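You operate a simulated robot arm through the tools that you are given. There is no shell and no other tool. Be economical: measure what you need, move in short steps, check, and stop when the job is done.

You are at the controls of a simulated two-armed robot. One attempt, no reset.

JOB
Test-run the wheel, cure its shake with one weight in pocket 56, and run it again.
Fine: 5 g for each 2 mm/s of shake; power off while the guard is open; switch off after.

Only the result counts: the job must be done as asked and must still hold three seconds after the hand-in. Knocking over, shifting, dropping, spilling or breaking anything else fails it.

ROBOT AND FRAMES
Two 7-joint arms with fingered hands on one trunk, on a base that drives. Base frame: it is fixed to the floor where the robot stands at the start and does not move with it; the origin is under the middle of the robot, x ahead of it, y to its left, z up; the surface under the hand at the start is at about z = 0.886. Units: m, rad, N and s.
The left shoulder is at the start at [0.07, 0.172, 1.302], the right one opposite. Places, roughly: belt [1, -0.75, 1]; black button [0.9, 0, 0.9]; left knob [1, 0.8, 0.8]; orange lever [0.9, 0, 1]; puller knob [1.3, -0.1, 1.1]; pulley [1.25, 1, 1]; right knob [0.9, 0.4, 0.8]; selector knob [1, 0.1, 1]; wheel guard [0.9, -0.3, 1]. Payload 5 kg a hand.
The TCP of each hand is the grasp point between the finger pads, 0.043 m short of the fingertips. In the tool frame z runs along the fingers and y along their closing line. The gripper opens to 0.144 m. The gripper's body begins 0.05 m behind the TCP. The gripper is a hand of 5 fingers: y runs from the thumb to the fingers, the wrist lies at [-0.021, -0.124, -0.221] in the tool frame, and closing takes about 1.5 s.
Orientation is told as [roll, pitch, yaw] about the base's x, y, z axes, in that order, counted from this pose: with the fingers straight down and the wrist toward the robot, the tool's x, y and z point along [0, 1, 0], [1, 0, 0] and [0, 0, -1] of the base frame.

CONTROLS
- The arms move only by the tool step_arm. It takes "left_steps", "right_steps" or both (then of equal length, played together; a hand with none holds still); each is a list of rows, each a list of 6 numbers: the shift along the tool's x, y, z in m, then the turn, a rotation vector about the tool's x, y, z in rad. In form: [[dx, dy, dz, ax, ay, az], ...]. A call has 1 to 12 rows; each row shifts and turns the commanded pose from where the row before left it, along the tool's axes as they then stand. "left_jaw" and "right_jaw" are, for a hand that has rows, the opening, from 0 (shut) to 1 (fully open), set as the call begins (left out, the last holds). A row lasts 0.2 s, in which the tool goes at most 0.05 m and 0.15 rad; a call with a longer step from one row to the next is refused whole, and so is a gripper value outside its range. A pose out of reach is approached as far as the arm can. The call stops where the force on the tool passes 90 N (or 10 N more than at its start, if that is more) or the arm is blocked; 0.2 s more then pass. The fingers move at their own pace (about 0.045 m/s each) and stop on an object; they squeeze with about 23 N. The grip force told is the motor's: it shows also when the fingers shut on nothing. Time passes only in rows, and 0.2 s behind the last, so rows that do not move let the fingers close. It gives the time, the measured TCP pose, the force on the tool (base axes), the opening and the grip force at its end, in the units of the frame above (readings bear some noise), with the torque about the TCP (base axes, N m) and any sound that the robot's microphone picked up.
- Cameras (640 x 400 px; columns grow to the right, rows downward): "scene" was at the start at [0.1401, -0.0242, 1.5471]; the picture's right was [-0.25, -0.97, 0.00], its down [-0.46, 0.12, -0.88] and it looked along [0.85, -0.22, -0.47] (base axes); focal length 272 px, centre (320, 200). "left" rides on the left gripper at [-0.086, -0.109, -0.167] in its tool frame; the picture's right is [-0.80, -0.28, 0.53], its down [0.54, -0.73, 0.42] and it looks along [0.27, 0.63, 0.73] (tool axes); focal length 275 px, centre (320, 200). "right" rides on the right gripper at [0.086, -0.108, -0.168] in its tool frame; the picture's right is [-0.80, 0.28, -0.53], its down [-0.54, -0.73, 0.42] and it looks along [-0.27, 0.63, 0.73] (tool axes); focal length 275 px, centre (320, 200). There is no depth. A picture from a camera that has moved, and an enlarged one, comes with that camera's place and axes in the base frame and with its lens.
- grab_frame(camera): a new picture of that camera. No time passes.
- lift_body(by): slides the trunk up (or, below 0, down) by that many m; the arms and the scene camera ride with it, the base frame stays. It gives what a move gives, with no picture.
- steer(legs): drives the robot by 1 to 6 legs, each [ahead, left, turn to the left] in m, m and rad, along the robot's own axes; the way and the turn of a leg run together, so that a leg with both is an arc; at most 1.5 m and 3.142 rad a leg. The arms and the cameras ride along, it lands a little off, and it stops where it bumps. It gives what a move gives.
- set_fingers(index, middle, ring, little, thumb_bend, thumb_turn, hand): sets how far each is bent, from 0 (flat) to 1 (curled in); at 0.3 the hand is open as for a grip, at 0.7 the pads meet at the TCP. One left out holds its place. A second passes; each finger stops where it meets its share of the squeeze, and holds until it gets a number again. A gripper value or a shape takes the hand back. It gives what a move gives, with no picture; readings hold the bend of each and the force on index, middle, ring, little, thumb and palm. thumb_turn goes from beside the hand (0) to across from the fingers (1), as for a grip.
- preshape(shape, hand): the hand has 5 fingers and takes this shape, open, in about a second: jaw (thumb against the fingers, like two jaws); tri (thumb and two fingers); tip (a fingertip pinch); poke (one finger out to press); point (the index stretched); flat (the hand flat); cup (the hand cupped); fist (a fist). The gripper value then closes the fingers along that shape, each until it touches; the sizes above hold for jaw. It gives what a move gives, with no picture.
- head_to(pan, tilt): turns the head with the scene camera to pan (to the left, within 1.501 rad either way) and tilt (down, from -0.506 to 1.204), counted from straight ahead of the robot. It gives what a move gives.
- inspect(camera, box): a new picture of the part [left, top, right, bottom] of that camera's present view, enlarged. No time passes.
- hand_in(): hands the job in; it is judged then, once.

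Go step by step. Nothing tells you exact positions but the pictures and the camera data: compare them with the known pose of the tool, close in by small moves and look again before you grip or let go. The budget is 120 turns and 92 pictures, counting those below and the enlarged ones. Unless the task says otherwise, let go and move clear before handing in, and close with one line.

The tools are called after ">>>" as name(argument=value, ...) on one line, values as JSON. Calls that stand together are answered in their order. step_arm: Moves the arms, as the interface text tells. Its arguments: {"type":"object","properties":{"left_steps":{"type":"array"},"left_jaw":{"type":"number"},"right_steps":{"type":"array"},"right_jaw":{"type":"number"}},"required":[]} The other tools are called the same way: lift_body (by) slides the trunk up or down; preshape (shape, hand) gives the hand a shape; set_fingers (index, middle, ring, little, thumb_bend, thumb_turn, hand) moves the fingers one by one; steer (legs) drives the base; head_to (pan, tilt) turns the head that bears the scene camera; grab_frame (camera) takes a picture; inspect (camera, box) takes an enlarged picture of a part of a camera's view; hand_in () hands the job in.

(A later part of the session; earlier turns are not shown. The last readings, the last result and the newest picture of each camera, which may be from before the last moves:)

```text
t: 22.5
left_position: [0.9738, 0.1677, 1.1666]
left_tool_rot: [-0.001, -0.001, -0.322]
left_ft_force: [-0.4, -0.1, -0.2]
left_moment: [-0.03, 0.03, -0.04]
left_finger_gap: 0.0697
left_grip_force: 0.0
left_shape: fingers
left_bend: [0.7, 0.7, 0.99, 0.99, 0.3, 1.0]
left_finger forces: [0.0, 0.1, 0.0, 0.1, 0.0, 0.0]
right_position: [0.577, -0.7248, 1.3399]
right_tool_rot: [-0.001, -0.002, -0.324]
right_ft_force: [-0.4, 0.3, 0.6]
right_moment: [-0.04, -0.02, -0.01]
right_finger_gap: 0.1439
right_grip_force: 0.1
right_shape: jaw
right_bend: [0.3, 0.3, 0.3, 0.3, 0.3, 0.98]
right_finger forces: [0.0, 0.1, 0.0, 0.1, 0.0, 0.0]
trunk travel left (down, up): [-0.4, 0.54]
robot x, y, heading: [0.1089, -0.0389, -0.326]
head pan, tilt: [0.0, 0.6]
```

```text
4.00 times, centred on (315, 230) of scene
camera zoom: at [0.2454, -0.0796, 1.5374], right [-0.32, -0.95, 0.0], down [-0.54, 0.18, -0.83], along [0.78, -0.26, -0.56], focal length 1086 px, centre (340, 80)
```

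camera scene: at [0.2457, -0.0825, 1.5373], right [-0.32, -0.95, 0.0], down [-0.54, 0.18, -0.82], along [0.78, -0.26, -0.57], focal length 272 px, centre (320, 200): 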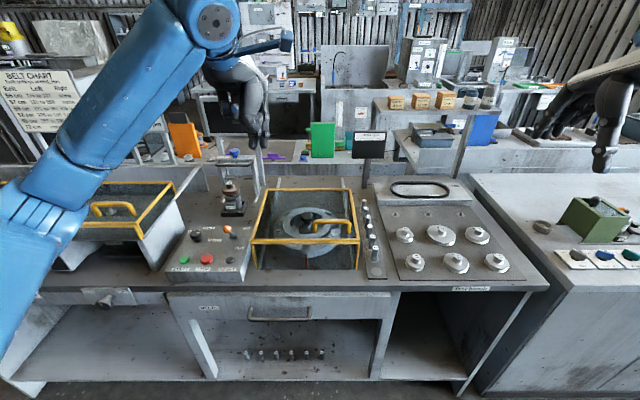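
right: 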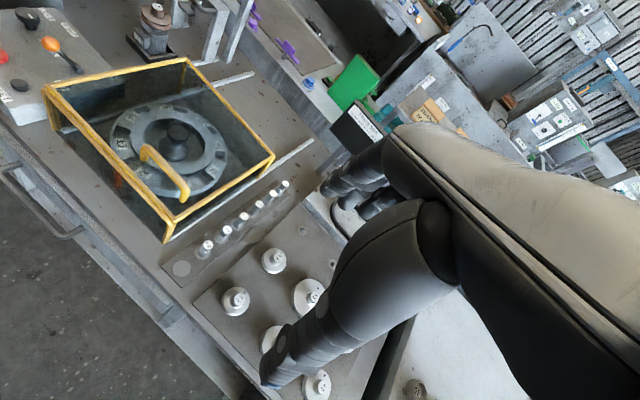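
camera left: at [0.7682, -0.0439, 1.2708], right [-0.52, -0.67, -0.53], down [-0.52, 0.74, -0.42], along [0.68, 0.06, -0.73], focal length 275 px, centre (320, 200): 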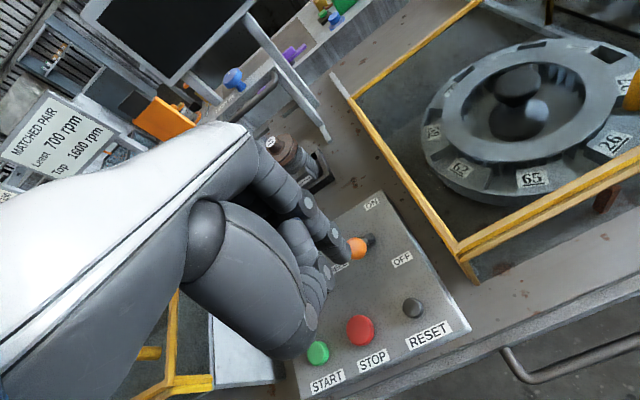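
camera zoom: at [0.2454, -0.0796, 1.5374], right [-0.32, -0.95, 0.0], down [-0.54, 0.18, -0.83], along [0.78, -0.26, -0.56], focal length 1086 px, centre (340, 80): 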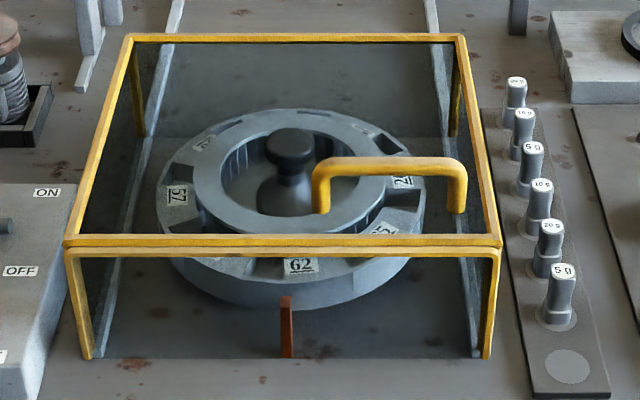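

Displays are dark, so the power is off. The 10 g weights are 3rd and 5th from the front. The guard's handle is near [0.80, -0.31, 1.05] and its rails run to the rear. I'll retract the left hand, drive a little closer and bring the right hand near the handle.

>>> step_arm(left_steps=[[0, -0.045, -0.02, 0, 0, 0], [0, -0.045, -0.02, 0, 0, 0], [0.02, -0.04, -0.02, 0, 0, 0], [0, -0.02, 0, 0, 0, 0]])

>>> steer(legs=[[0.08, 0, 0]])

>>> grab_frame(camera="scene")

```text
t: 23.5
left_position: [0.8376, 0.2294, 1.2282]
left_tool_rot: [-0.001, -0.001, -0.321]
left_ft_force: [-1.0, 0.2, -0.4]
left_moment: [-0.01, -0.05, 0.02]
left_finger_gap: 0.0697
left_grip_force: 0.1
left_shape: fingers
left_bend: [0.7, 0.7, 0.99, 0.99, 0.3, 1.0]
left_finger forces: [0.1, 0.0, 0.0, 0.0, 0.0, 0.0]
right_position: [0.5768, -0.728, 1.3382]
right_tool_rot: [-0.002, 0.0, -0.323]
right_ft_force: [-0.2, 0.3, 0.4]
right_moment: [0.01, -0.04, -0.03]
right_finger_gap: 0.1439
right_grip_force: 0.0
right_shape: jaw
right_bend: [0.3, 0.3, 0.3, 0.3, 0.3, 0.98]
right_finger forces: [0.1, 0.0, 0.0, 0.0, 0.1, 0.0]
trunk travel left (down, up): [-0.4, 0.54]
robot x, y, heading: [0.1135, -0.0394, -0.319]
head pan, tilt: [0.0, 0.6]
```

```text
t: 24.6
left_position: [0.9147, 0.2044, 1.2267]
left_tool_rot: [0.0, 0.001, -0.323]
left_ft_force: [0.0, 0.1, -0.8]
left_moment: [0.01, 0.0, 0.0]
left_finger_gap: 0.07
left_grip_force: 0.1
left_shape: fingers
left_bend: [0.7, 0.7, 0.99, 0.99, 0.3, 1.0]
left_finger forces: [0.0, 0.1, 0.1, 0.1, 0.0, 0.0]
right_position: [0.6522, -0.7535, 1.3391]
right_tool_rot: [-0.001, -0.001, -0.324]
right_ft_force: [-0.6, 0.0, 0.4]
right_moment: [0.0, 0.03, -0.01]
right_finger_gap: 0.144
right_grip_force: 0.0
right_shape: jaw
right_bend: [0.3, 0.3, 0.3, 0.3, 0.3, 0.98]
right_finger forces: [0.0, 0.0, 0.0, 0.0, 0.0, 0.0]
trunk travel left (down, up): [-0.4, 0.54]
robot x, y, heading: [0.1912, -0.0635, -0.325]
head pan, tilt: [0.0, 0.6]
```

```text
58 pictures are left
camera scene: at [0.3209, -0.1077, 1.5376], right [-0.32, -0.95, 0.0], down [-0.54, 0.18, -0.83], along [0.78, -0.26, -0.56], focal length 272 px, centre (320, 200)
```

scene: 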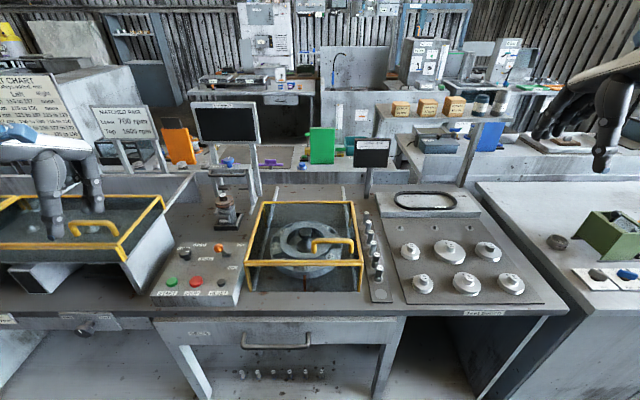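

Next the right hand goes above the guard handle, open.

>>> step_arm(right_steps=[[0.047, 0, 0, 0, 0, 0], [0.047, 0, 0, 0, 0, 0], [0.047, 0, 0, 0, 0, 0], [0.047, 0, 0.01, 0, 0, 0], [0.045, 0, 0.02, 0, 0, 0], [0.045, 0, 0.02, 0, 0, 0], [0.045, -0.004, 0.02, 0, 0, 0], [0.045, 0, 0.02, 0, 0, 0], [0.045, 0, 0.02, 0, 0, 0], [0.045, 0, 0.02, 0, 0, 0], [0.015, 0, 0.045, 0, 0, 0], [0, 0, 0.02, 0, 0, 0]])

>>> grab_frame(camera="right")

>>> inspect(camera="scene", box=[230, 170, 410, 300])

```text
t: 27.2
left_position: [0.9154, 0.203, 1.2289]
left_tool_rot: [0.0, 0.0, -0.321]
left_ft_force: [-0.1, -0.1, 0.3]
left_moment: [0.0, 0.01, 0.01]
left_finger_gap: 0.0699
left_grip_force: 0.0
left_shape: fingers
left_bend: [0.7, 0.7, 0.99, 0.99, 0.3, 1.0]
left_finger forces: [0.0, 0.1, 0.0, 0.0, 0.0, 0.0]
right_position: [0.8, -0.3062, 1.1425]
right_tool_rot: [0.0, -0.001, -0.323]
right_ft_force: [0.7, 0.7, -0.3]
right_moment: [0.01, 0.02, -0.01]
right_finger_gap: 0.1438
right_grip_force: 0.1
right_shape: jaw
right_bend: [0.3, 0.3, 0.3, 0.3, 0.3, 0.98]
right_finger forces: [0.0, 0.0, 0.0, 0.0, 0.0, 0.1]
trunk travel left (down, up): [-0.4, 0.54]
robot x, y, heading: [0.1914, -0.0638, -0.323]
head pan, tilt: [0.0, 0.6]
```

```text
57 pictures are left
camera right: at [0.7252, -0.1894, 1.3107], right [0.02, -0.85, 0.53], down [-0.86, -0.28, -0.42], along [0.51, -0.45, -0.73], focal length 275 px, centre (320, 200)
```

right: 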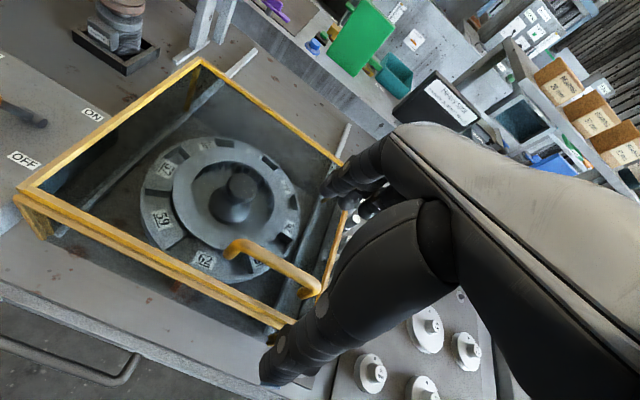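

```text
3.08 times, centred on (320, 235) of scene
camera zoom: at [0.3221, -0.1086, 1.5373], right [-0.32, -0.95, 0.0], down [-0.54, 0.18, -0.82], along [0.78, -0.26, -0.57], focal length 835 px, centre (320, 92)
```

zoom: 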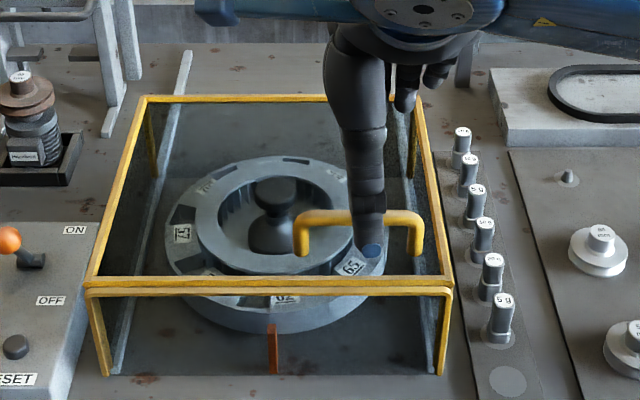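

The hand is centred over the handle. I'll lower and close around the bar.

>>> step_arm(right_steps=[[0, 0, 0.04, 0, 0, 0], [0, 0, 0.036, 0, 0, 0], [0, 0, 0, 0, 0, 0]])

>>> step_arm(right_steps=[[0, 0, 0, 0, 0, 0], [0, 0, 0, 0, 0, 0], [0, 0, 0, 0, 0, 0], [0, 0, 0, 0, 0, 0], [0, 0, 0, 0, 0, 0], [0, 0, 0, 0, 0, 0], [0, 0, 0, 0, 0, 0], [0, 0, 0, 0, 0, 0]], right_jaw=0)

>>> inspect(camera="scene", box=[230, 170, 410, 300])

```text
t: 28.0
left_position: [0.9148, 0.2042, 1.2282]
left_tool_rot: [0.0, -0.001, -0.322]
left_ft_force: [0.1, 0.4, -0.3]
left_moment: [0.02, -0.03, 0.0]
left_finger_gap: 0.0698
left_grip_force: 0.0
left_shape: fingers
left_bend: [0.7, 0.7, 0.99, 0.99, 0.3, 1.0]
left_finger forces: [0.1, 0.1, 0.0, 0.0, 0.1, 0.0]
right_position: [0.7988, -0.3066, 1.068]
right_tool_rot: [-0.001, 0.0, -0.324]
right_ft_force: [-0.7, 0.0, -0.3]
right_moment: [0.0, 0.01, -0.03]
right_finger_gap: 0.1439
right_grip_force: 0.1
right_shape: jaw
right_bend: [0.3, 0.3, 0.3, 0.3, 0.3, 0.98]
right_finger forces: [0.0, 0.1, 0.0, 0.0, 0.1, 0.1]
trunk travel left (down, up): [-0.4, 0.54]
robot x, y, heading: [0.1864, -0.0621, -0.328]
head pan, tilt: [0.0, 0.6]
```

```text
t: 29.8
left_position: [0.9149, 0.2034, 1.2275]
left_tool_rot: [0.0, -0.001, -0.323]
left_ft_force: [-0.3, -0.1, 0.0]
left_moment: [0.02, 0.02, 0.0]
left_finger_gap: 0.0698
left_grip_force: 0.0
left_shape: fingers
left_bend: [0.7, 0.7, 0.99, 0.99, 0.3, 1.0]
left_finger forces: [0.0, 0.0, 0.1, 0.1, 0.1, 0.0]
right_position: [0.8004, -0.3063, 1.0671]
right_tool_rot: [0.002, -0.001, -0.323]
right_ft_force: [2.4, -0.8, 0.3]
right_moment: [-0.03, -0.06, 0.05]
right_finger_gap: 0.0063
right_grip_force: 1.3
right_shape: jaw
right_bend: [0.73, 0.59, 0.56, 0.7, 0.6, 1.0]
right_finger forces: [1.1, 0.8, 0.7, 0.1, 0.8, 0.0]
trunk travel left (down, up): [-0.4, 0.54]
robot x, y, heading: [0.1879, -0.064, -0.323]
head pan, tilt: [0.0, 0.6]
```

```text
3.08 times, centred on (320, 235) of scene
camera zoom: at [0.3226, -0.1082, 1.5372], right [-0.32, -0.95, 0.0], down [-0.54, 0.18, -0.82], along [0.78, -0.26, -0.57], focal length 835 px, centre (320, 92)
```

zoom: 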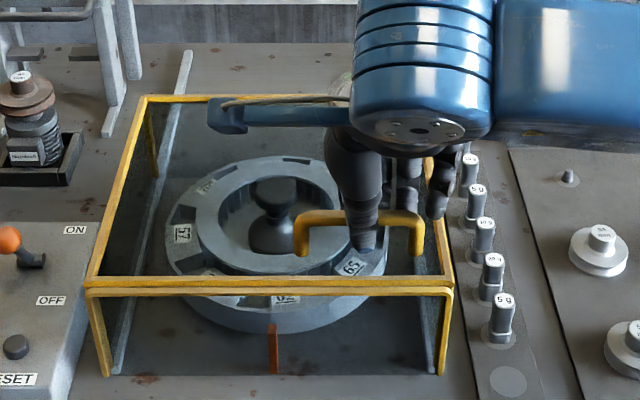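

>>> step_arm(right_steps=[[0, 0, 0, 0, 0, 0], [0, 0.01, 0, 0, 0, 0], [0, 0.02, 0, 0, 0, 0], [0, 0.02, 0, 0, 0, 0], [0, 0.02, 0, 0, 0, 0]])

>>> inspect(camera="scene", box=[230, 170, 410, 300])

```text
t: 31.0
left_position: [0.9168, 0.203, 1.2267]
left_tool_rot: [0.001, 0.002, -0.323]
left_ft_force: [0.6, 0.1, 1.1]
left_moment: [0.02, 0.02, -0.04]
left_finger_gap: 0.0699
left_grip_force: 0.0
left_shape: fingers
left_bend: [0.7, 0.7, 0.99, 0.99, 0.3, 1.0]
left_finger forces: [0.0, 0.0, 0.0, 0.1, 0.0, 0.0]
right_position: [0.8684, -0.3285, 1.0657]
right_tool_rot: [0.0, 0.0, -0.324]
right_ft_force: [-2.1, -4.1, -4.3]
right_moment: [-0.11, 0.05, 0.03]
right_finger_gap: 0.0068
right_grip_force: 22.9
right_shape: jaw
right_bend: [0.73, 0.59, 0.56, 0.6, 0.62, 1.0]
right_finger forces: [9.9, 4.7, 2.8, 0.0, 19.6, 0.0]
trunk travel left (down, up): [-0.4, 0.54]
robot x, y, heading: [0.1882, -0.0674, -0.324]
head pan, tilt: [0.0, 0.6]
```

```text
3.08 times, centred on (320, 235) of scene
camera zoom: at [0.3233, -0.1089, 1.5372], right [-0.32, -0.95, 0.0], down [-0.54, 0.18, -0.82], along [0.78, -0.26, -0.57], focal length 835 px, centre (320, 92)
```

zoom: 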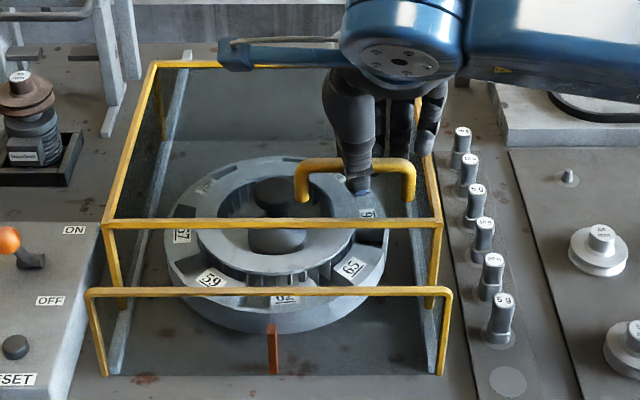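

The guard slides well. Continuing to push it back.

>>> step_arm(right_steps=[[0, 0.025, 0, 0, 0, 0], [0, 0.025, 0, 0, 0, 0], [0, 0.025, 0, 0, 0, 0], [0, 0.025, 0, 0, 0, 0], [0, 0.025, 0, 0, 0, 0], [0, 0.025, 0, 0, 0, 0], [0, 0.02, 0, 0, 0, 0], [0, 0.02, 0, 0, 0, 0]])

>>> grab_frame(camera="scene")

```text
t: 32.8
left_position: [0.9162, 0.2042, 1.2273]
left_tool_rot: [0.0, 0.003, -0.324]
left_ft_force: [-0.3, -0.2, -0.2]
left_moment: [-0.01, 0.01, 0.04]
left_finger_gap: 0.0699
left_grip_force: 0.0
left_shape: fingers
left_bend: [0.7, 0.7, 0.99, 0.99, 0.3, 1.0]
left_finger forces: [0.0, 0.1, 0.1, 0.0, 0.0, 0.1]
right_position: [1.0481, -0.3881, 1.0662]
right_tool_rot: [0.0, 0.0, -0.324]
right_ft_force: [-2.8, -5.8, -5.9]
right_moment: [-0.14, 0.11, 0.0]
right_finger_gap: 0.0067
right_grip_force: 22.7
right_shape: jaw
right_bend: [0.73, 0.59, 0.56, 0.6, 0.62, 1.0]
right_finger forces: [10.3, 4.6, 2.6, 0.1, 19.2, 0.0]
trunk travel left (down, up): [-0.4, 0.54]
robot x, y, heading: [0.1892, -0.0665, -0.323]
head pan, tilt: [0.0, 0.6]
```

```text
53 pictures are left
camera scene: at [0.3235, -0.1089, 1.5372], right [-0.32, -0.95, 0.0], down [-0.54, 0.18, -0.82], along [0.78, -0.26, -0.57], focal length 272 px, centre (320, 200)
```

scene: 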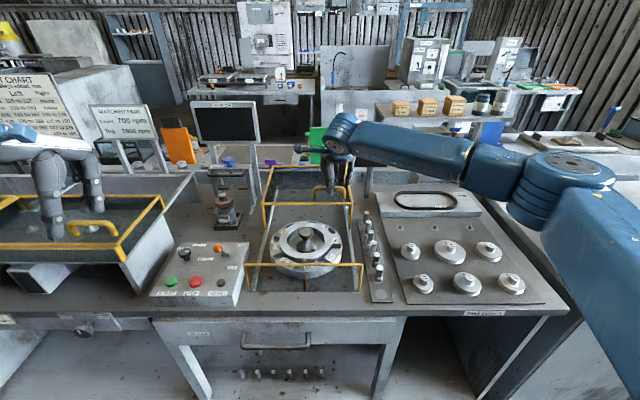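

>>> step_arm(right_steps=[[0, 0.015, 0, 0, 0, 0], [0, 0.015, 0, 0, 0, 0]])

>>> inspect(camera="scene", box=[240, 150, 400, 300])

```text
t: 33.4
left_position: [0.9134, 0.2041, 1.2291]
left_tool_rot: [0.0, -0.001, -0.323]
left_ft_force: [-0.7, 1.5, 0.1]
left_moment: [-0.03, -0.02, 0.01]
left_finger_gap: 0.0695
left_grip_force: 0.1
left_shape: fingers
left_bend: [0.7, 0.7, 0.99, 0.99, 0.3, 1.0]
left_finger forces: [0.0, 0.1, 0.0, 0.0, 0.0, 0.0]
right_position: [1.0728, -0.3967, 1.067]
right_tool_rot: [0.0, 0.002, -0.323]
right_ft_force: [-9.9, 0.5, -11.1]
right_moment: [0.09, 0.34, 0.07]
right_finger_gap: 0.0058
right_grip_force: 23.1
right_shape: jaw
right_bend: [0.73, 0.6, 0.58, 0.6, 0.61, 1.0]
right_finger forces: [11.0, 4.4, 2.7, 0.1, 22.5, 0.0]
trunk travel left (down, up): [-0.4, 0.54]
robot x, y, heading: [0.189, -0.0649, -0.321]
head pan, tilt: [0.0, 0.6]
```

```text
2.67 times, centred on (320, 225) of scene
camera zoom: at [0.3203, -0.1081, 1.5373], right [-0.32, -0.95, 0.0], down [-0.53, 0.18, -0.83], along [0.78, -0.26, -0.56], focal length 724 px, centre (320, 133)
```

zoom: 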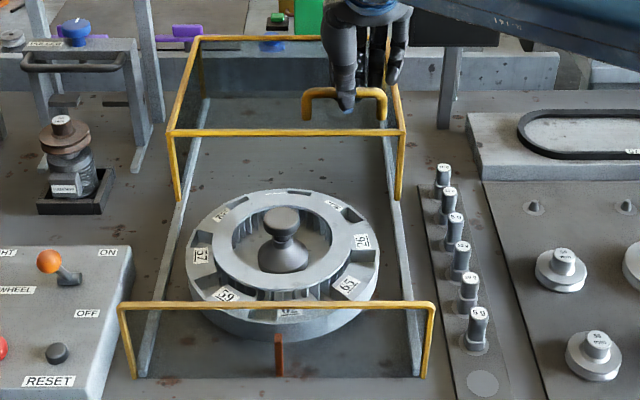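

The guard is at its rear stop. I'll release the handle, rise, and look straight down on the wheel with the right camera.

>>> step_arm(right_steps=[[0, -0.004, 0, 0, 0, 0], [0, 0, 0, 0, 0, 0], [0, 0, 0, 0, 0, 0], [0, 0, 0, 0, 0, 0], [0, 0, 0, 0, 0, 0], [0, 0, 0, 0, 0, 0]], right_jaw=0.7)

>>> step_arm(right_steps=[[0, 0, -0.04, 0, 0, 0], [0, 0, -0.045, 0, 0, 0], [0, -0.03, -0.035, 0, 0, 0], [-0.01, -0.045, 0, 0, 0, 0], [-0.01, -0.045, 0, 0, 0, 0], [0, -0.045, 0, 0, 0, 0], [0, -0.045, 0, 0, 0, 0]])

>>> grab_frame(camera="right")

```text
t: 34.8
left_position: [0.9171, 0.2027, 1.2268]
left_tool_rot: [0.001, 0.0, -0.325]
left_ft_force: [0.4, -0.8, 0.1]
left_moment: [-0.01, 0.03, 0.03]
left_finger_gap: 0.0701
left_grip_force: 0.2
left_shape: fingers
left_bend: [0.7, 0.7, 0.99, 0.99, 0.3, 1.0]
left_finger forces: [0.0, 0.0, 0.0, 0.0, 0.0, 0.0]
right_position: [1.0713, -0.3954, 1.0672]
right_tool_rot: [0.001, 0.001, -0.325]
right_ft_force: [0.5, -1.0, 0.8]
right_moment: [0.02, 0.01, 0.02]
right_finger_gap: 0.1005
right_grip_force: 0.1
right_shape: jaw
right_bend: [0.27, 0.37, 0.35, 0.35, 0.6, 0.99]
right_finger forces: [0.0, 0.0, 0.1, 0.0, 0.0, 0.0]
trunk travel left (down, up): [-0.4, 0.54]
robot x, y, heading: [0.1897, -0.0628, -0.322]
head pan, tilt: [0.0, 0.6]
```

```text
t: 36.4
left_position: [0.9144, 0.2039, 1.2288]
left_tool_rot: [0.001, 0.0, -0.323]
left_ft_force: [-0.9, 0.1, 0.6]
left_moment: [-0.02, -0.02, -0.02]
left_finger_gap: 0.07
left_grip_force: 0.1
left_shape: fingers
left_bend: [0.7, 0.7, 0.99, 0.99, 0.3, 1.0]
left_finger forces: [0.0, 0.0, 0.1, 0.0, 0.0, 0.0]
right_position: [0.8657, -0.3485, 1.186]
right_tool_rot: [0.001, -0.003, -0.326]
right_ft_force: [-0.2, -0.5, 0.2]
right_moment: [0.0, -0.06, -0.01]
right_finger_gap: 0.1006
right_grip_force: 0.0
right_shape: jaw
right_bend: [0.27, 0.37, 0.35, 0.35, 0.6, 0.99]
right_finger forces: [0.0, 0.0, 0.1, 0.0, 0.0, 0.1]
trunk travel left (down, up): [-0.4, 0.54]
robot x, y, heading: [0.1869, -0.0599, -0.321]
head pan, tilt: [0.0, 0.6]
```

```text
51 pictures are left
camera right: at [0.7902, -0.2319, 1.3542], right [0.01, -0.85, 0.53], down [-0.86, -0.28, -0.42], along [0.51, -0.45, -0.73], focal length 275 px, centre (320, 200)
```

right: 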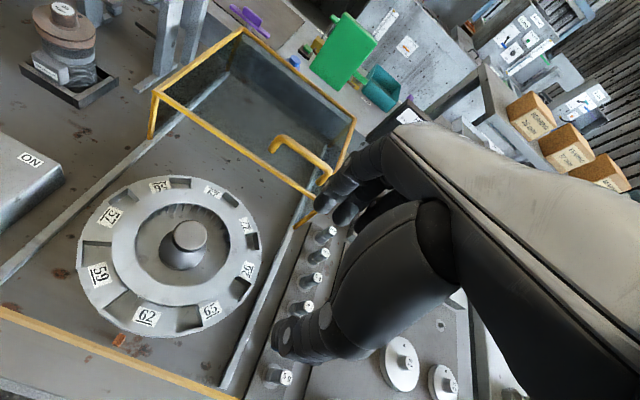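

>>> inspect(camera="right", box=[70, 165, 270, 345])

>>> inspect(camera="right", box=[250, 210, 350, 400])

```text
2.22 times, centred on (170, 255) of right
camera zoom: at [0.7902, -0.2319, 1.3542], right [0.01, -0.85, 0.53], down [-0.86, -0.28, -0.42], along [0.51, -0.45, -0.73], focal length 612 px, centre (653, 78)
```

zoom: 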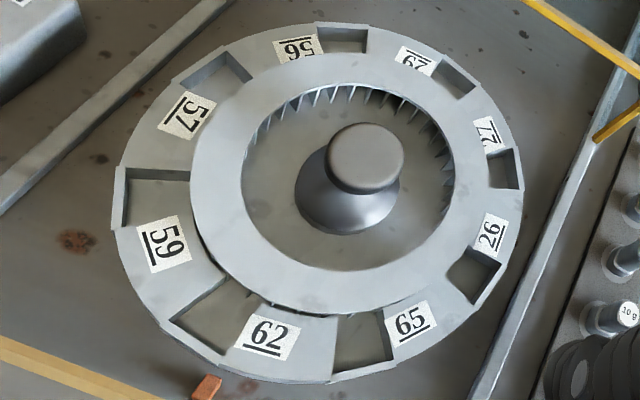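

```text
2.11 times, centred on (300, 305) of right
camera zoom: at [0.7902, -0.2319, 1.3542], right [0.01, -0.85, 0.53], down [-0.86, -0.28, -0.42], along [0.51, -0.45, -0.73], focal length 580 px, centre (362, -21)
```

zoom: 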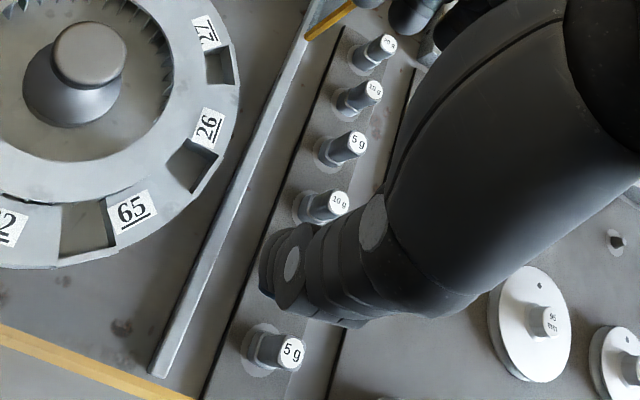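

Each label sits just beside its own pocket (the nearer one, on the label's left), so pocket 56 is at the back, near [1.03, -0.237], with the rim top at z≈0.937. The third weight reads 10 g and stands near [0.867, -0.468], top z≈0.945. I'll set a fingertip pinch and turn the right hand 90° so it closes across the row.

>>> preshape(hand="right", shape="tip")

>>> step_arm(right_steps=[[-0.03, 0, -0.02, 0, 0, 0], [-0.04, 0, 0, 0, 0, -0.143], [0, 0, 0, 0, 0, -0.143], [0, 0, 0, 0, 0, -0.143], [0, 0, 0, 0, 0, -0.143], [0, 0, 0, 0, 0, -0.143], [0, 0, 0, 0, 0, -0.143], [0, 0, 0, 0, 0, -0.143], [0, 0, 0, 0, 0, -0.143], [0, 0, 0, 0, 0, -0.143], [0, 0, 0, 0, 0, -0.143], [0, 0, 0, 0, 0, -0.14]])

>>> grab_frame(camera="right")

>>> grab_frame(camera="scene")

```text
t: 37.3
left_position: [0.9162, 0.2038, 1.2279]
left_tool_rot: [0.0, 0.001, -0.322]
left_ft_force: [0.2, -0.2, 0.0]
left_moment: [-0.02, 0.01, 0.01]
left_finger_gap: 0.0697
left_grip_force: 0.1
left_shape: fingers
left_bend: [0.7, 0.7, 0.99, 0.99, 0.3, 1.0]
left_finger forces: [0.1, 0.1, 0.0, 0.0, 0.0, 0.0]
right_position: [0.8674, -0.3475, 1.1852]
right_tool_rot: [-0.001, 0.001, -0.322]
right_ft_force: [0.6, 0.3, 0.1]
right_moment: [0.04, -0.02, -0.01]
right_finger_gap: 0.1438
right_grip_force: 0.1
right_shape: tip
right_bend: [0.3, 0.98, 0.99, 0.99, 0.3, 0.98]
right_finger forces: [0.0, 0.0, 0.1, 0.0, 0.0, 0.0]
trunk travel left (down, up): [-0.4, 0.54]
robot x, y, heading: [0.1844, -0.0632, -0.324]
head pan, tilt: [0.0, 0.6]
```

```text
t: 39.9
left_position: [0.9171, 0.2042, 1.227]
left_tool_rot: [0.001, -0.001, -0.323]
left_ft_force: [0.7, 0.2, -0.6]
left_moment: [-0.02, 0.0, 0.02]
left_finger_gap: 0.0698
left_grip_force: 0.1
left_shape: fingers
left_bend: [0.7, 0.7, 0.99, 0.99, 0.3, 1.0]
left_finger forces: [0.1, 0.0, 0.0, 0.0, 0.0, 0.0]
right_position: [0.8437, -0.4144, 1.2081]
right_tool_rot: [0.0, 0.0, 0.535]
right_ft_force: [-0.4, 0.1, -0.4]
right_moment: [0.0, 0.03, -0.03]
right_finger_gap: 0.1441
right_grip_force: 0.1
right_shape: tip
right_bend: [0.3, 0.98, 0.99, 0.99, 0.3, 0.98]
right_finger forces: [0.1, 0.1, 0.0, 0.1, 0.0, 0.1]
right hand out of reach, approached as far as the arm can: row 8, 9, 10, 11, 12
trunk travel left (down, up): [-0.4, 0.54]
robot x, y, heading: [0.1865, -0.062, -0.33]
head pan, tilt: [0.0, 0.6]
```

```text
48 pictures are left
camera right: at [0.7077, -0.3952, 1.3753], right [0.65, -0.54, 0.53], down [-0.35, -0.84, -0.42], along [0.68, 0.09, -0.73], focal length 275 px, centre (320, 200)
```

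right: 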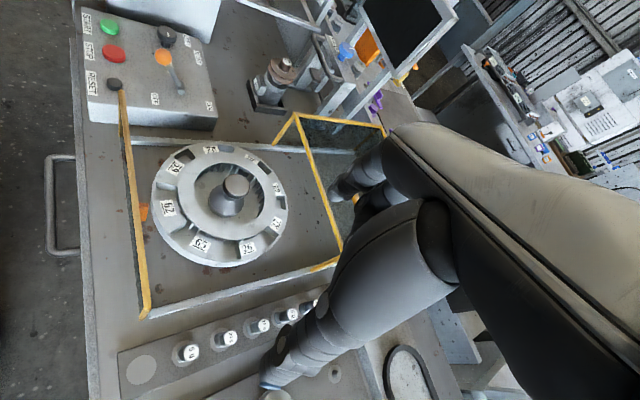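

```text
47 pictures are left
camera scene: at [0.3224, -0.1081, 1.5372], right [-0.32, -0.95, 0.0], down [-0.54, 0.18, -0.82], along [0.78, -0.26, -0.57], focal length 272 px, centre (320, 200)
```

scene: 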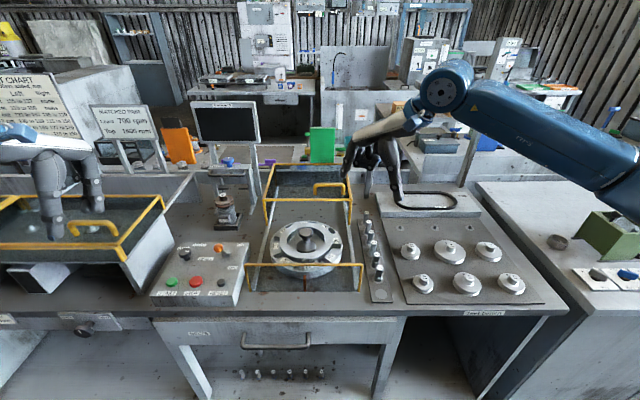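

The arm can't turn that far there (it stopped ~49° in). I'll turn back to straight, since the curled fingers then stay off the row, and pinch along the row with a narrow opening.

>>> step_arm(right_steps=[[0, 0, 0, 0, 0, 0.143], [0, 0, 0, 0, 0, 0.143], [0, 0, 0, 0, 0, 0.143], [0, 0, 0, 0, 0, 0.143], [0, 0, 0, 0, 0, 0.143], [0, 0, 0, 0, 0, 0.143], [0, 0, 0, 0, 0, 0.143], [0, 0, 0, 0, 0, 0.143], [0, 0, 0, 0, 0, 0.143], [0, 0, 0, 0, 0, 0.143], [0, 0, 0, 0, 0, 0.14]])

>>> step_arm(right_steps=[[-0.03, 0.02, 0, 0, 0, 0], [-0.014, 0.018, 0.03, 0, 0, 0], [0, 0, 0.045, 0, 0, 0], [0, 0, 0.045, 0, 0, 0], [0, 0, 0.045, 0, 0, 0], [0, 0, 0, 0, 0, 0]], right_jaw=0.3)

>>> grab_frame(camera="right")

>>> inspect(camera="scene", box=[330, 190, 420, 280])

```text
t: 42.3
left_position: [0.9155, 0.2042, 1.2275]
left_tool_rot: [0.001, 0.001, -0.323]
left_ft_force: [-0.3, 0.5, -0.8]
left_moment: [-0.01, 0.01, -0.01]
left_finger_gap: 0.0701
left_grip_force: 0.0
left_shape: fingers
left_bend: [0.7, 0.7, 0.99, 0.99, 0.3, 1.0]
left_finger forces: [0.0, 0.0, 0.1, 0.0, 0.0, 0.1]
right_position: [0.8449, -0.4156, 1.2062]
right_tool_rot: [0.001, -0.002, -1.037]
right_ft_force: [0.3, 0.6, 0.1]
right_moment: [-0.01, 0.0, 0.0]
right_finger_gap: 0.1442
right_grip_force: 0.0
right_shape: tip
right_bend: [0.3, 0.98, 0.99, 0.99, 0.3, 0.98]
right_finger forces: [0.0, 0.1, 0.0, 0.1, 0.0, 0.0]
trunk travel left (down, up): [-0.4, 0.54]
robot x, y, heading: [0.1901, -0.0623, -0.326]
head pan, tilt: [0.0, 0.6]
```

```text
t: 43.7
left_position: [0.9168, 0.2044, 1.2286]
left_tool_rot: [0.0, 0.0, -0.322]
left_ft_force: [-0.7, 0.0, 0.3]
left_moment: [-0.06, 0.01, -0.03]
left_finger_gap: 0.0699
left_grip_force: 0.0
left_shape: fingers
left_bend: [0.7, 0.7, 0.99, 0.99, 0.3, 1.0]
left_finger forces: [0.1, 0.0, 0.0, 0.0, 0.0, 0.0]
right_position: [0.8267, -0.4682, 1.041]
right_tool_rot: [0.001, -0.003, -1.038]
right_ft_force: [-0.4, -0.2, -1.0]
right_moment: [-0.02, 0.02, 0.01]
right_finger_gap: 0.0441
right_grip_force: 0.0
right_shape: tip
right_bend: [0.73, 0.98, 0.99, 0.99, 0.74, 1.0]
right_finger forces: [0.0, 0.0, 0.0, 0.0, 0.0, 0.0]
trunk travel left (down, up): [-0.4, 0.54]
robot x, y, heading: [0.1875, -0.0619, -0.324]
head pan, tilt: [0.0, 0.6]
```

```text
46 pictures are left
camera right: at [0.8467, -0.331, 1.2087], right [-0.54, -0.65, 0.53], down [-0.84, 0.35, -0.42], along [0.09, -0.68, -0.73], focal length 275 px, centre (320, 200)
```

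right: 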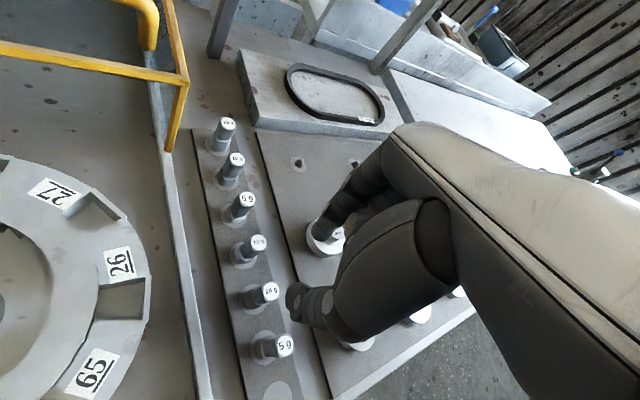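

```text
4.44 times, centred on (375, 235) of scene
camera zoom: at [0.3219, -0.1074, 1.5373], right [-0.32, -0.95, 0.0], down [-0.54, 0.18, -0.83], along [0.78, -0.26, -0.56], focal length 1207 px, centre (76, 44)
```

zoom: 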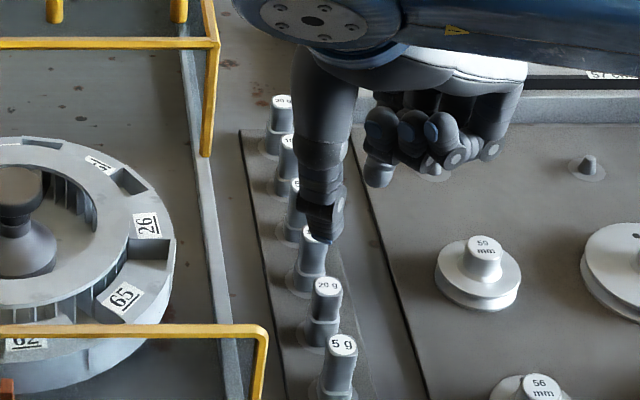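

The hand is turned about 41° the other way, which actually suits: the curled fingers are clear of the row. I'll shift over the third weight and check.

>>> step_arm(right_steps=[[0.02, 0.01, 0, 0, 0, 0], [0.0153, 0.0095, 0, 0, 0, 0], [0, 0, 0.02, 0, 0, 0], [0, 0, 0, 0, 0, 0]], right_jaw=0.33)

>>> inspect(camera="right", box=[200, 180, 400, 340])

>>> inspect(camera="scene", box=[330, 190, 420, 280])

```text
t: 44.7
left_position: [0.9149, 0.2041, 1.2278]
left_tool_rot: [0.0, -0.002, -0.323]
left_ft_force: [-0.6, 0.0, 0.2]
left_moment: [0.02, 0.02, -0.02]
left_finger_gap: 0.0697
left_grip_force: 0.1
left_shape: fingers
left_bend: [0.7, 0.7, 0.99, 0.99, 0.3, 1.0]
left_finger forces: [0.1, 0.1, 0.1, 0.1, 0.1, 0.0]
right_position: [0.867, -0.4695, 1.0216]
right_tool_rot: [-0.001, 0.0, -1.035]
right_ft_force: [0.6, -0.5, 0.2]
right_moment: [-0.03, 0.02, -0.01]
right_finger_gap: 0.0473
right_grip_force: 0.1
right_shape: tip
right_bend: [0.73, 0.98, 0.99, 0.99, 0.74, 1.0]
right_finger forces: [0.0, 0.1, 0.0, 0.0, 0.0, 0.0]
trunk travel left (down, up): [-0.4, 0.54]
robot x, y, heading: [0.1888, -0.0613, -0.325]
head pan, tilt: [0.0, 0.6]
```

```text
2.50 times, centred on (300, 260) of right
camera zoom: at [0.8868, -0.3314, 1.1901], right [-0.54, -0.65, 0.53], down [-0.84, 0.35, -0.42], along [0.09, -0.68, -0.73], focal length 688 px, centre (370, 50)
```

zoom: 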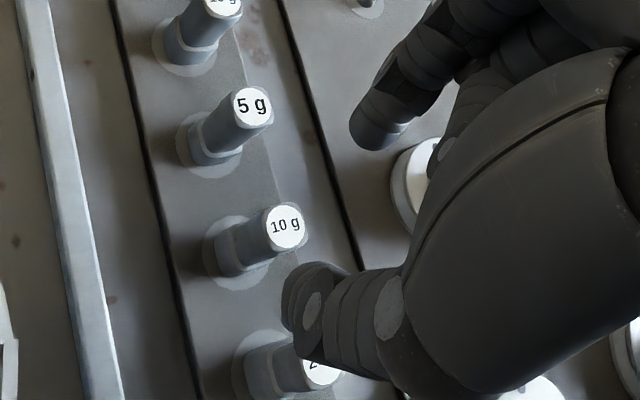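

```text
4.44 times, centred on (375, 235) of scene
camera zoom: at [0.3225, -0.1077, 1.5373], right [-0.32, -0.95, 0.0], down [-0.54, 0.18, -0.82], along [0.78, -0.26, -0.57], focal length 1207 px, centre (76, 44)
```

zoom: 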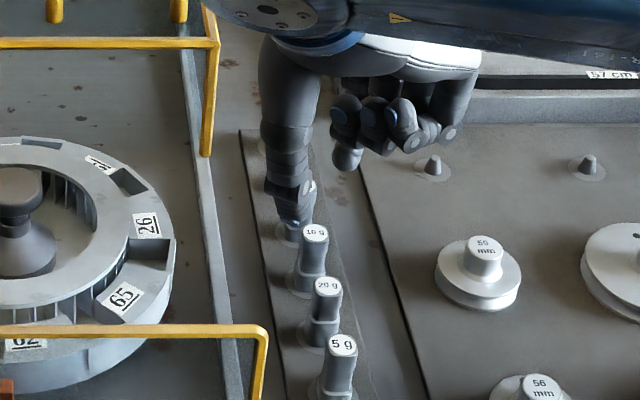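

Centred within 2 mm of the 10 g weight. I'll descend and pinch it.

>>> step_arm(right_steps=[[0, 0, 0.025, 0, 0, 0], [0, 0, 0.015, 0, 0, 0], [0, 0, 0.012, 0, 0, 0], [0, 0, 0, 0, 0, 0]])

>>> inspect(camera="right", box=[240, 140, 440, 300])

>>> inspect(camera="scene", box=[340, 200, 410, 270])

```text
t: 45.7
left_position: [0.9141, 0.2047, 1.2272]
left_tool_rot: [0.001, 0.001, -0.323]
left_ft_force: [-0.1, 0.3, 0.0]
left_moment: [0.02, 0.0, 0.03]
left_finger_gap: 0.0697
left_grip_force: 0.0
left_shape: fingers
left_bend: [0.7, 0.7, 0.99, 0.99, 0.3, 1.0]
left_finger forces: [0.0, 0.1, 0.0, 0.0, 0.0, 0.1]
right_position: [0.8678, -0.4691, 0.9703]
right_tool_rot: [0.0, 0.0, -1.037]
right_ft_force: [0.4, -0.3, -0.5]
right_moment: [0.0, 0.01, 0.0]
right_finger_gap: 0.0471
right_grip_force: 0.1
right_shape: tip
right_bend: [0.73, 0.98, 0.99, 0.99, 0.74, 1.0]
right_finger forces: [0.1, 0.0, 0.0, 0.0, 0.0, 0.0]
trunk travel left (down, up): [-0.4, 0.54]
robot x, y, heading: [0.1891, -0.0616, -0.32]
head pan, tilt: [0.0, 0.6]
```

```text
2.50 times, centred on (340, 220) of right
camera zoom: at [0.8862, -0.3313, 1.1381], right [-0.54, -0.65, 0.53], down [-0.84, 0.35, -0.42], along [0.09, -0.68, -0.73], focal length 688 px, centre (270, 150)
```

zoom: 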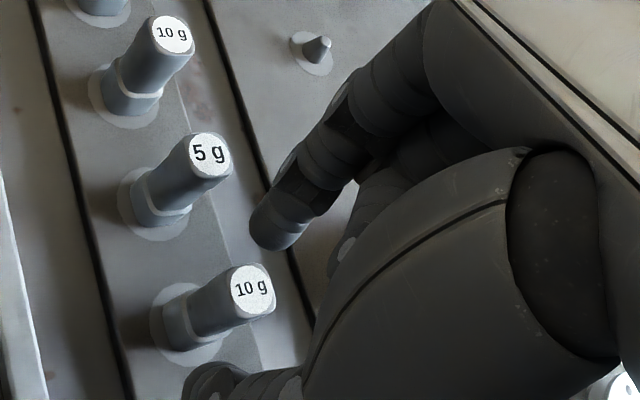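

```text
5.71 times, centred on (375, 235) of scene
camera zoom: at [0.3224, -0.1081, 1.5373], right [-0.32, -0.95, 0.0], down [-0.54, 0.18, -0.82], along [0.78, -0.26, -0.57], focal length 1552 px, centre (6, 0)
```

zoom: 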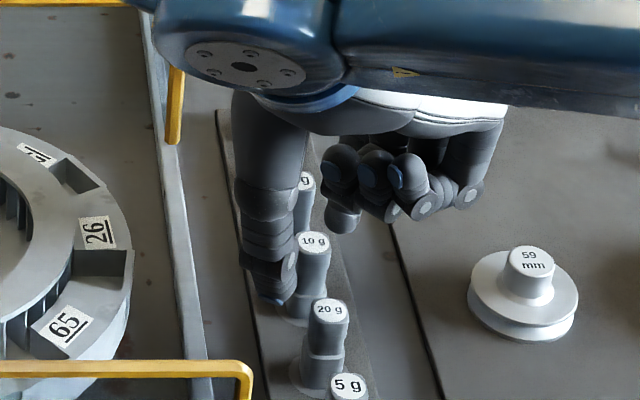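

>>> step_arm(right_steps=[[0, 0, 0, 0, 0, 0], [0, 0, 0, 0, 0, 0], [0, 0, 0, 0, 0, 0], [0, 0, 0, 0, 0, 0], [0, 0, 0, 0, 0, 0], [0, 0, 0, 0, 0, 0]], right_jaw=0)

>>> inspect(camera="right", box=[240, 140, 440, 300])

```text
t: 47.1
left_position: [0.9154, 0.2031, 1.2273]
left_tool_rot: [-0.001, -0.001, -0.323]
left_ft_force: [1.2, -0.9, -0.3]
left_moment: [-0.02, 0.02, 0.02]
left_finger_gap: 0.07
left_grip_force: 0.2
left_shape: fingers
left_bend: [0.7, 0.7, 0.99, 0.99, 0.3, 1.0]
left_finger forces: [0.0, 0.1, 0.0, 0.1, 0.0, 0.1]
right_position: [0.8656, -0.4685, 0.9706]
right_tool_rot: [-0.001, 0.002, -1.035]
right_ft_force: [-0.5, -0.7, -0.8]
right_moment: [0.01, 0.0, -0.01]
right_finger_gap: 0.0139
right_grip_force: 22.7
right_shape: tip
right_bend: [0.71, 1.0, 1.0, 1.0, 0.73, 1.0]
right_finger forces: [20.3, 0.0, 0.1, 0.0, 20.6, 0.0]
trunk travel left (down, up): [-0.4, 0.54]
robot x, y, heading: [0.1898, -0.0609, -0.33]
head pan, tilt: [0.0, 0.6]
```

```text
2.50 times, centred on (340, 220) of right
camera zoom: at [0.8862, -0.3312, 1.1382], right [-0.54, -0.65, 0.53], down [-0.84, 0.35, -0.42], along [0.09, -0.68, -0.73], focal length 688 px, centre (270, 150)
```

zoom: 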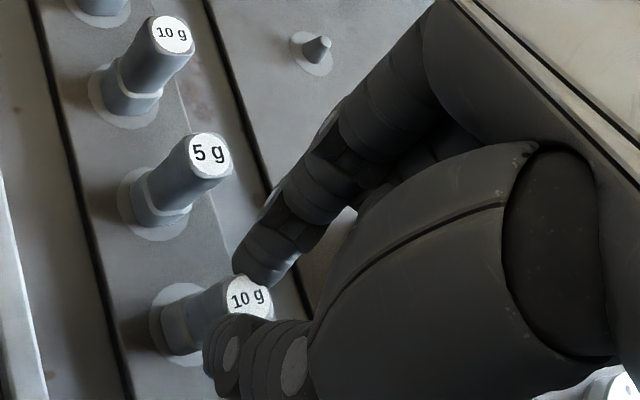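

Pinched with ~20 N. Lifting straight up and checking.

>>> step_arm(right_steps=[[0, 0, -0.02, 0, 0, 0], [0, 0, -0.03, 0, 0, 0], [0, 0, -0.04, 0, 0, 0], [0, 0, -0.04, 0, 0, 0], [0, 0, 0, 0, 0, 0]])

>>> inspect(camera="right", box=[240, 140, 440, 300])

>>> inspect(camera="scene", box=[240, 160, 400, 280])

```text
t: 48.3
left_position: [0.9163, 0.2041, 1.2275]
left_tool_rot: [-0.001, 0.002, -0.322]
left_ft_force: [0.9, -0.8, 0.5]
left_moment: [-0.02, 0.03, -0.03]
left_finger_gap: 0.0695
left_grip_force: 0.0
left_shape: fingers
left_bend: [0.7, 0.7, 0.99, 0.99, 0.3, 1.0]
left_finger forces: [0.0, 0.0, 0.0, 0.1, 0.0, 0.0]
right_position: [0.8677, -0.4678, 1.1]
right_tool_rot: [-0.003, -0.001, -1.034]
right_ft_force: [0.5, -0.8, -0.6]
right_moment: [0.03, 0.03, 0.0]
right_finger_gap: 0.0135
right_grip_force: 23.0
right_shape: tip
right_bend: [0.71, 1.0, 1.0, 1.0, 0.73, 1.0]
right_finger forces: [20.3, 0.1, 0.1, 0.1, 20.6, 0.1]
trunk travel left (down, up): [-0.4, 0.54]
robot x, y, heading: [0.1909, -0.0597, -0.324]
head pan, tilt: [0.0, 0.6]
```

```text
2.50 times, centred on (340, 220) of right
camera zoom: at [0.887, -0.3301, 1.2668], right [-0.54, -0.65, 0.53], down [-0.84, 0.35, -0.42], along [0.09, -0.68, -0.73], focal length 688 px, centre (270, 150)
```

zoom: 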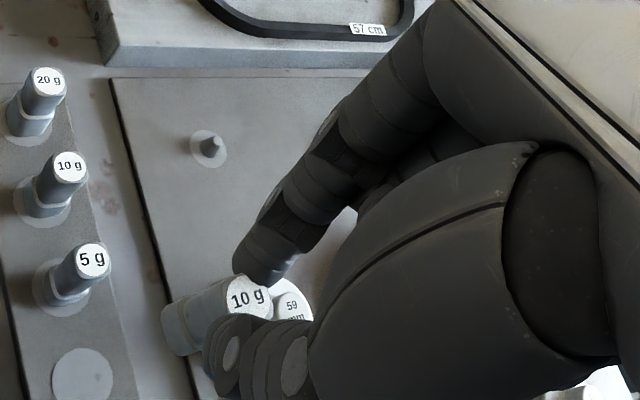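

```text
3.33 times, centred on (320, 220) of scene
camera zoom: at [0.3229, -0.1085, 1.5372], right [-0.32, -0.95, 0.0], down [-0.54, 0.18, -0.82], along [0.78, -0.26, -0.57], focal length 905 px, centre (320, 133)
```

zoom: 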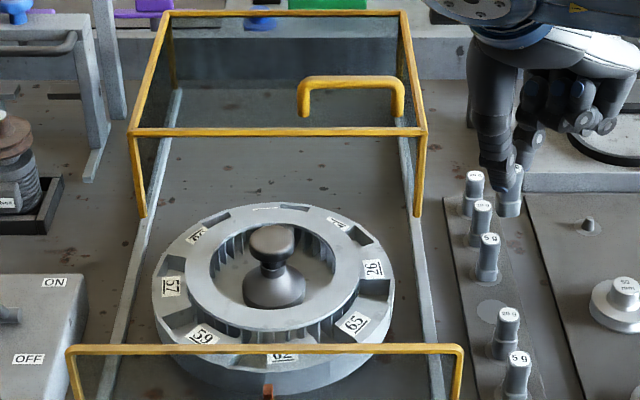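

The 10 g weight is held firmly. I'll turn the hand partway back and carry the weight high over pocket 56, near [1.026, -0.239].

>>> step_arm(right_steps=[[0, 0, -0.02, 0, 0, -0.146], [0, 0, 0, 0, 0, -0.146], [0, 0, 0, 0, 0, -0.146], [0, 0, 0, 0, 0, -0.146], [0.0458, 0.0072, 0, 0, 0, 0], [0.0458, 0.0072, 0, 0, 0, 0], [0.0458, 0.0072, 0, 0, 0, 0], [0.0458, 0.0072, 0, 0, 0, 0], [0.0458, 0.0072, 0, 0, 0, 0], [0.0458, 0.0072, 0, 0, 0, 0], [0, 0, 0, 0, 0, 0]])

>>> grab_frame(camera="right")

>>> inspect(camera="scene", box=[240, 160, 400, 280])

```text
t: 50.7
left_position: [0.9163, 0.2019, 1.2285]
left_tool_rot: [0.001, 0.0, -0.322]
left_ft_force: [0.3, -0.8, 0.9]
left_moment: [0.08, -0.05, 0.01]
left_finger_gap: 0.0696
left_grip_force: 0.0
left_shape: fingers
left_bend: [0.7, 0.7, 0.99, 0.99, 0.3, 1.0]
left_finger forces: [0.0, 0.1, 0.0, 0.0, 0.1, 0.1]
right_position: [1.0271, -0.2418, 1.1222]
right_tool_rot: [-0.001, -0.001, -0.451]
right_ft_force: [0.1, -0.7, -0.1]
right_moment: [0.06, -0.01, 0.0]
right_finger_gap: 0.0135
right_grip_force: 23.1
right_shape: tip
right_bend: [0.71, 1.0, 1.0, 1.0, 0.73, 1.0]
right_finger forces: [20.1, 0.1, 0.0, 0.0, 20.4, 0.0]
trunk travel left (down, up): [-0.4, 0.54]
robot x, y, heading: [0.1883, -0.06, -0.322]
head pan, tilt: [0.0, 0.6]
```

```text
37 pictures are left
camera right: at [0.9667, -0.1164, 1.2904], right [-0.09, -0.84, 0.53], down [-0.89, -0.17, -0.42], along [0.45, -0.51, -0.73], focal length 275 px, centre (320, 200)
```

right: 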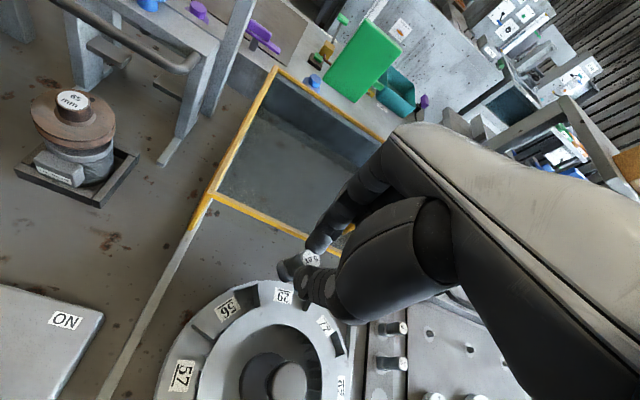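

```text
3.33 times, centred on (320, 220) of scene
camera zoom: at [0.3218, -0.1096, 1.5373], right [-0.32, -0.95, 0.0], down [-0.54, 0.18, -0.82], along [0.78, -0.26, -0.57], focal length 905 px, centre (320, 133)
```

zoom: 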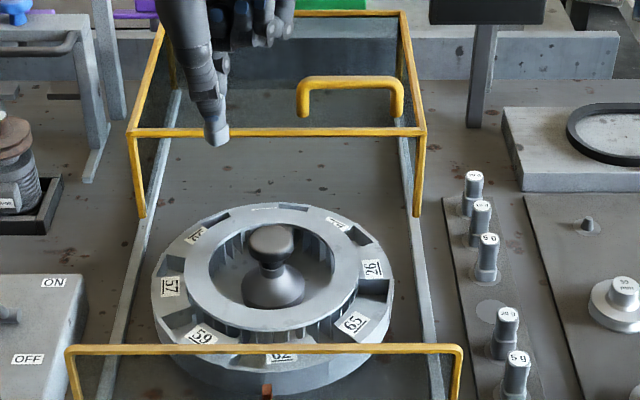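

>>> inspect(camera="right", box=[200, 230, 350, 350])

```text
3.33 times, centred on (275, 290) of right
camera zoom: at [0.9667, -0.1164, 1.2904], right [-0.09, -0.84, 0.53], down [-0.89, -0.17, -0.42], along [0.45, -0.51, -0.73], focal length 918 px, centre (470, -100)
```

zoom: 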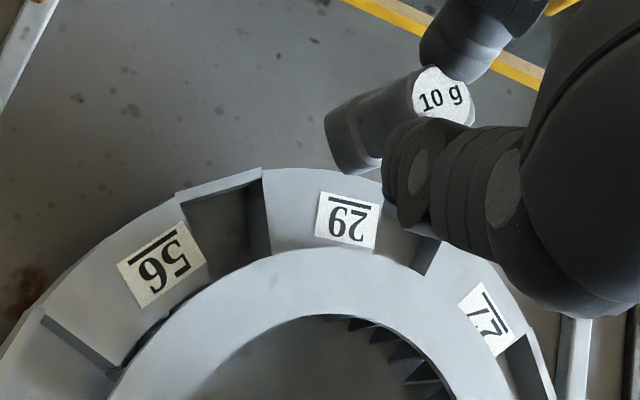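

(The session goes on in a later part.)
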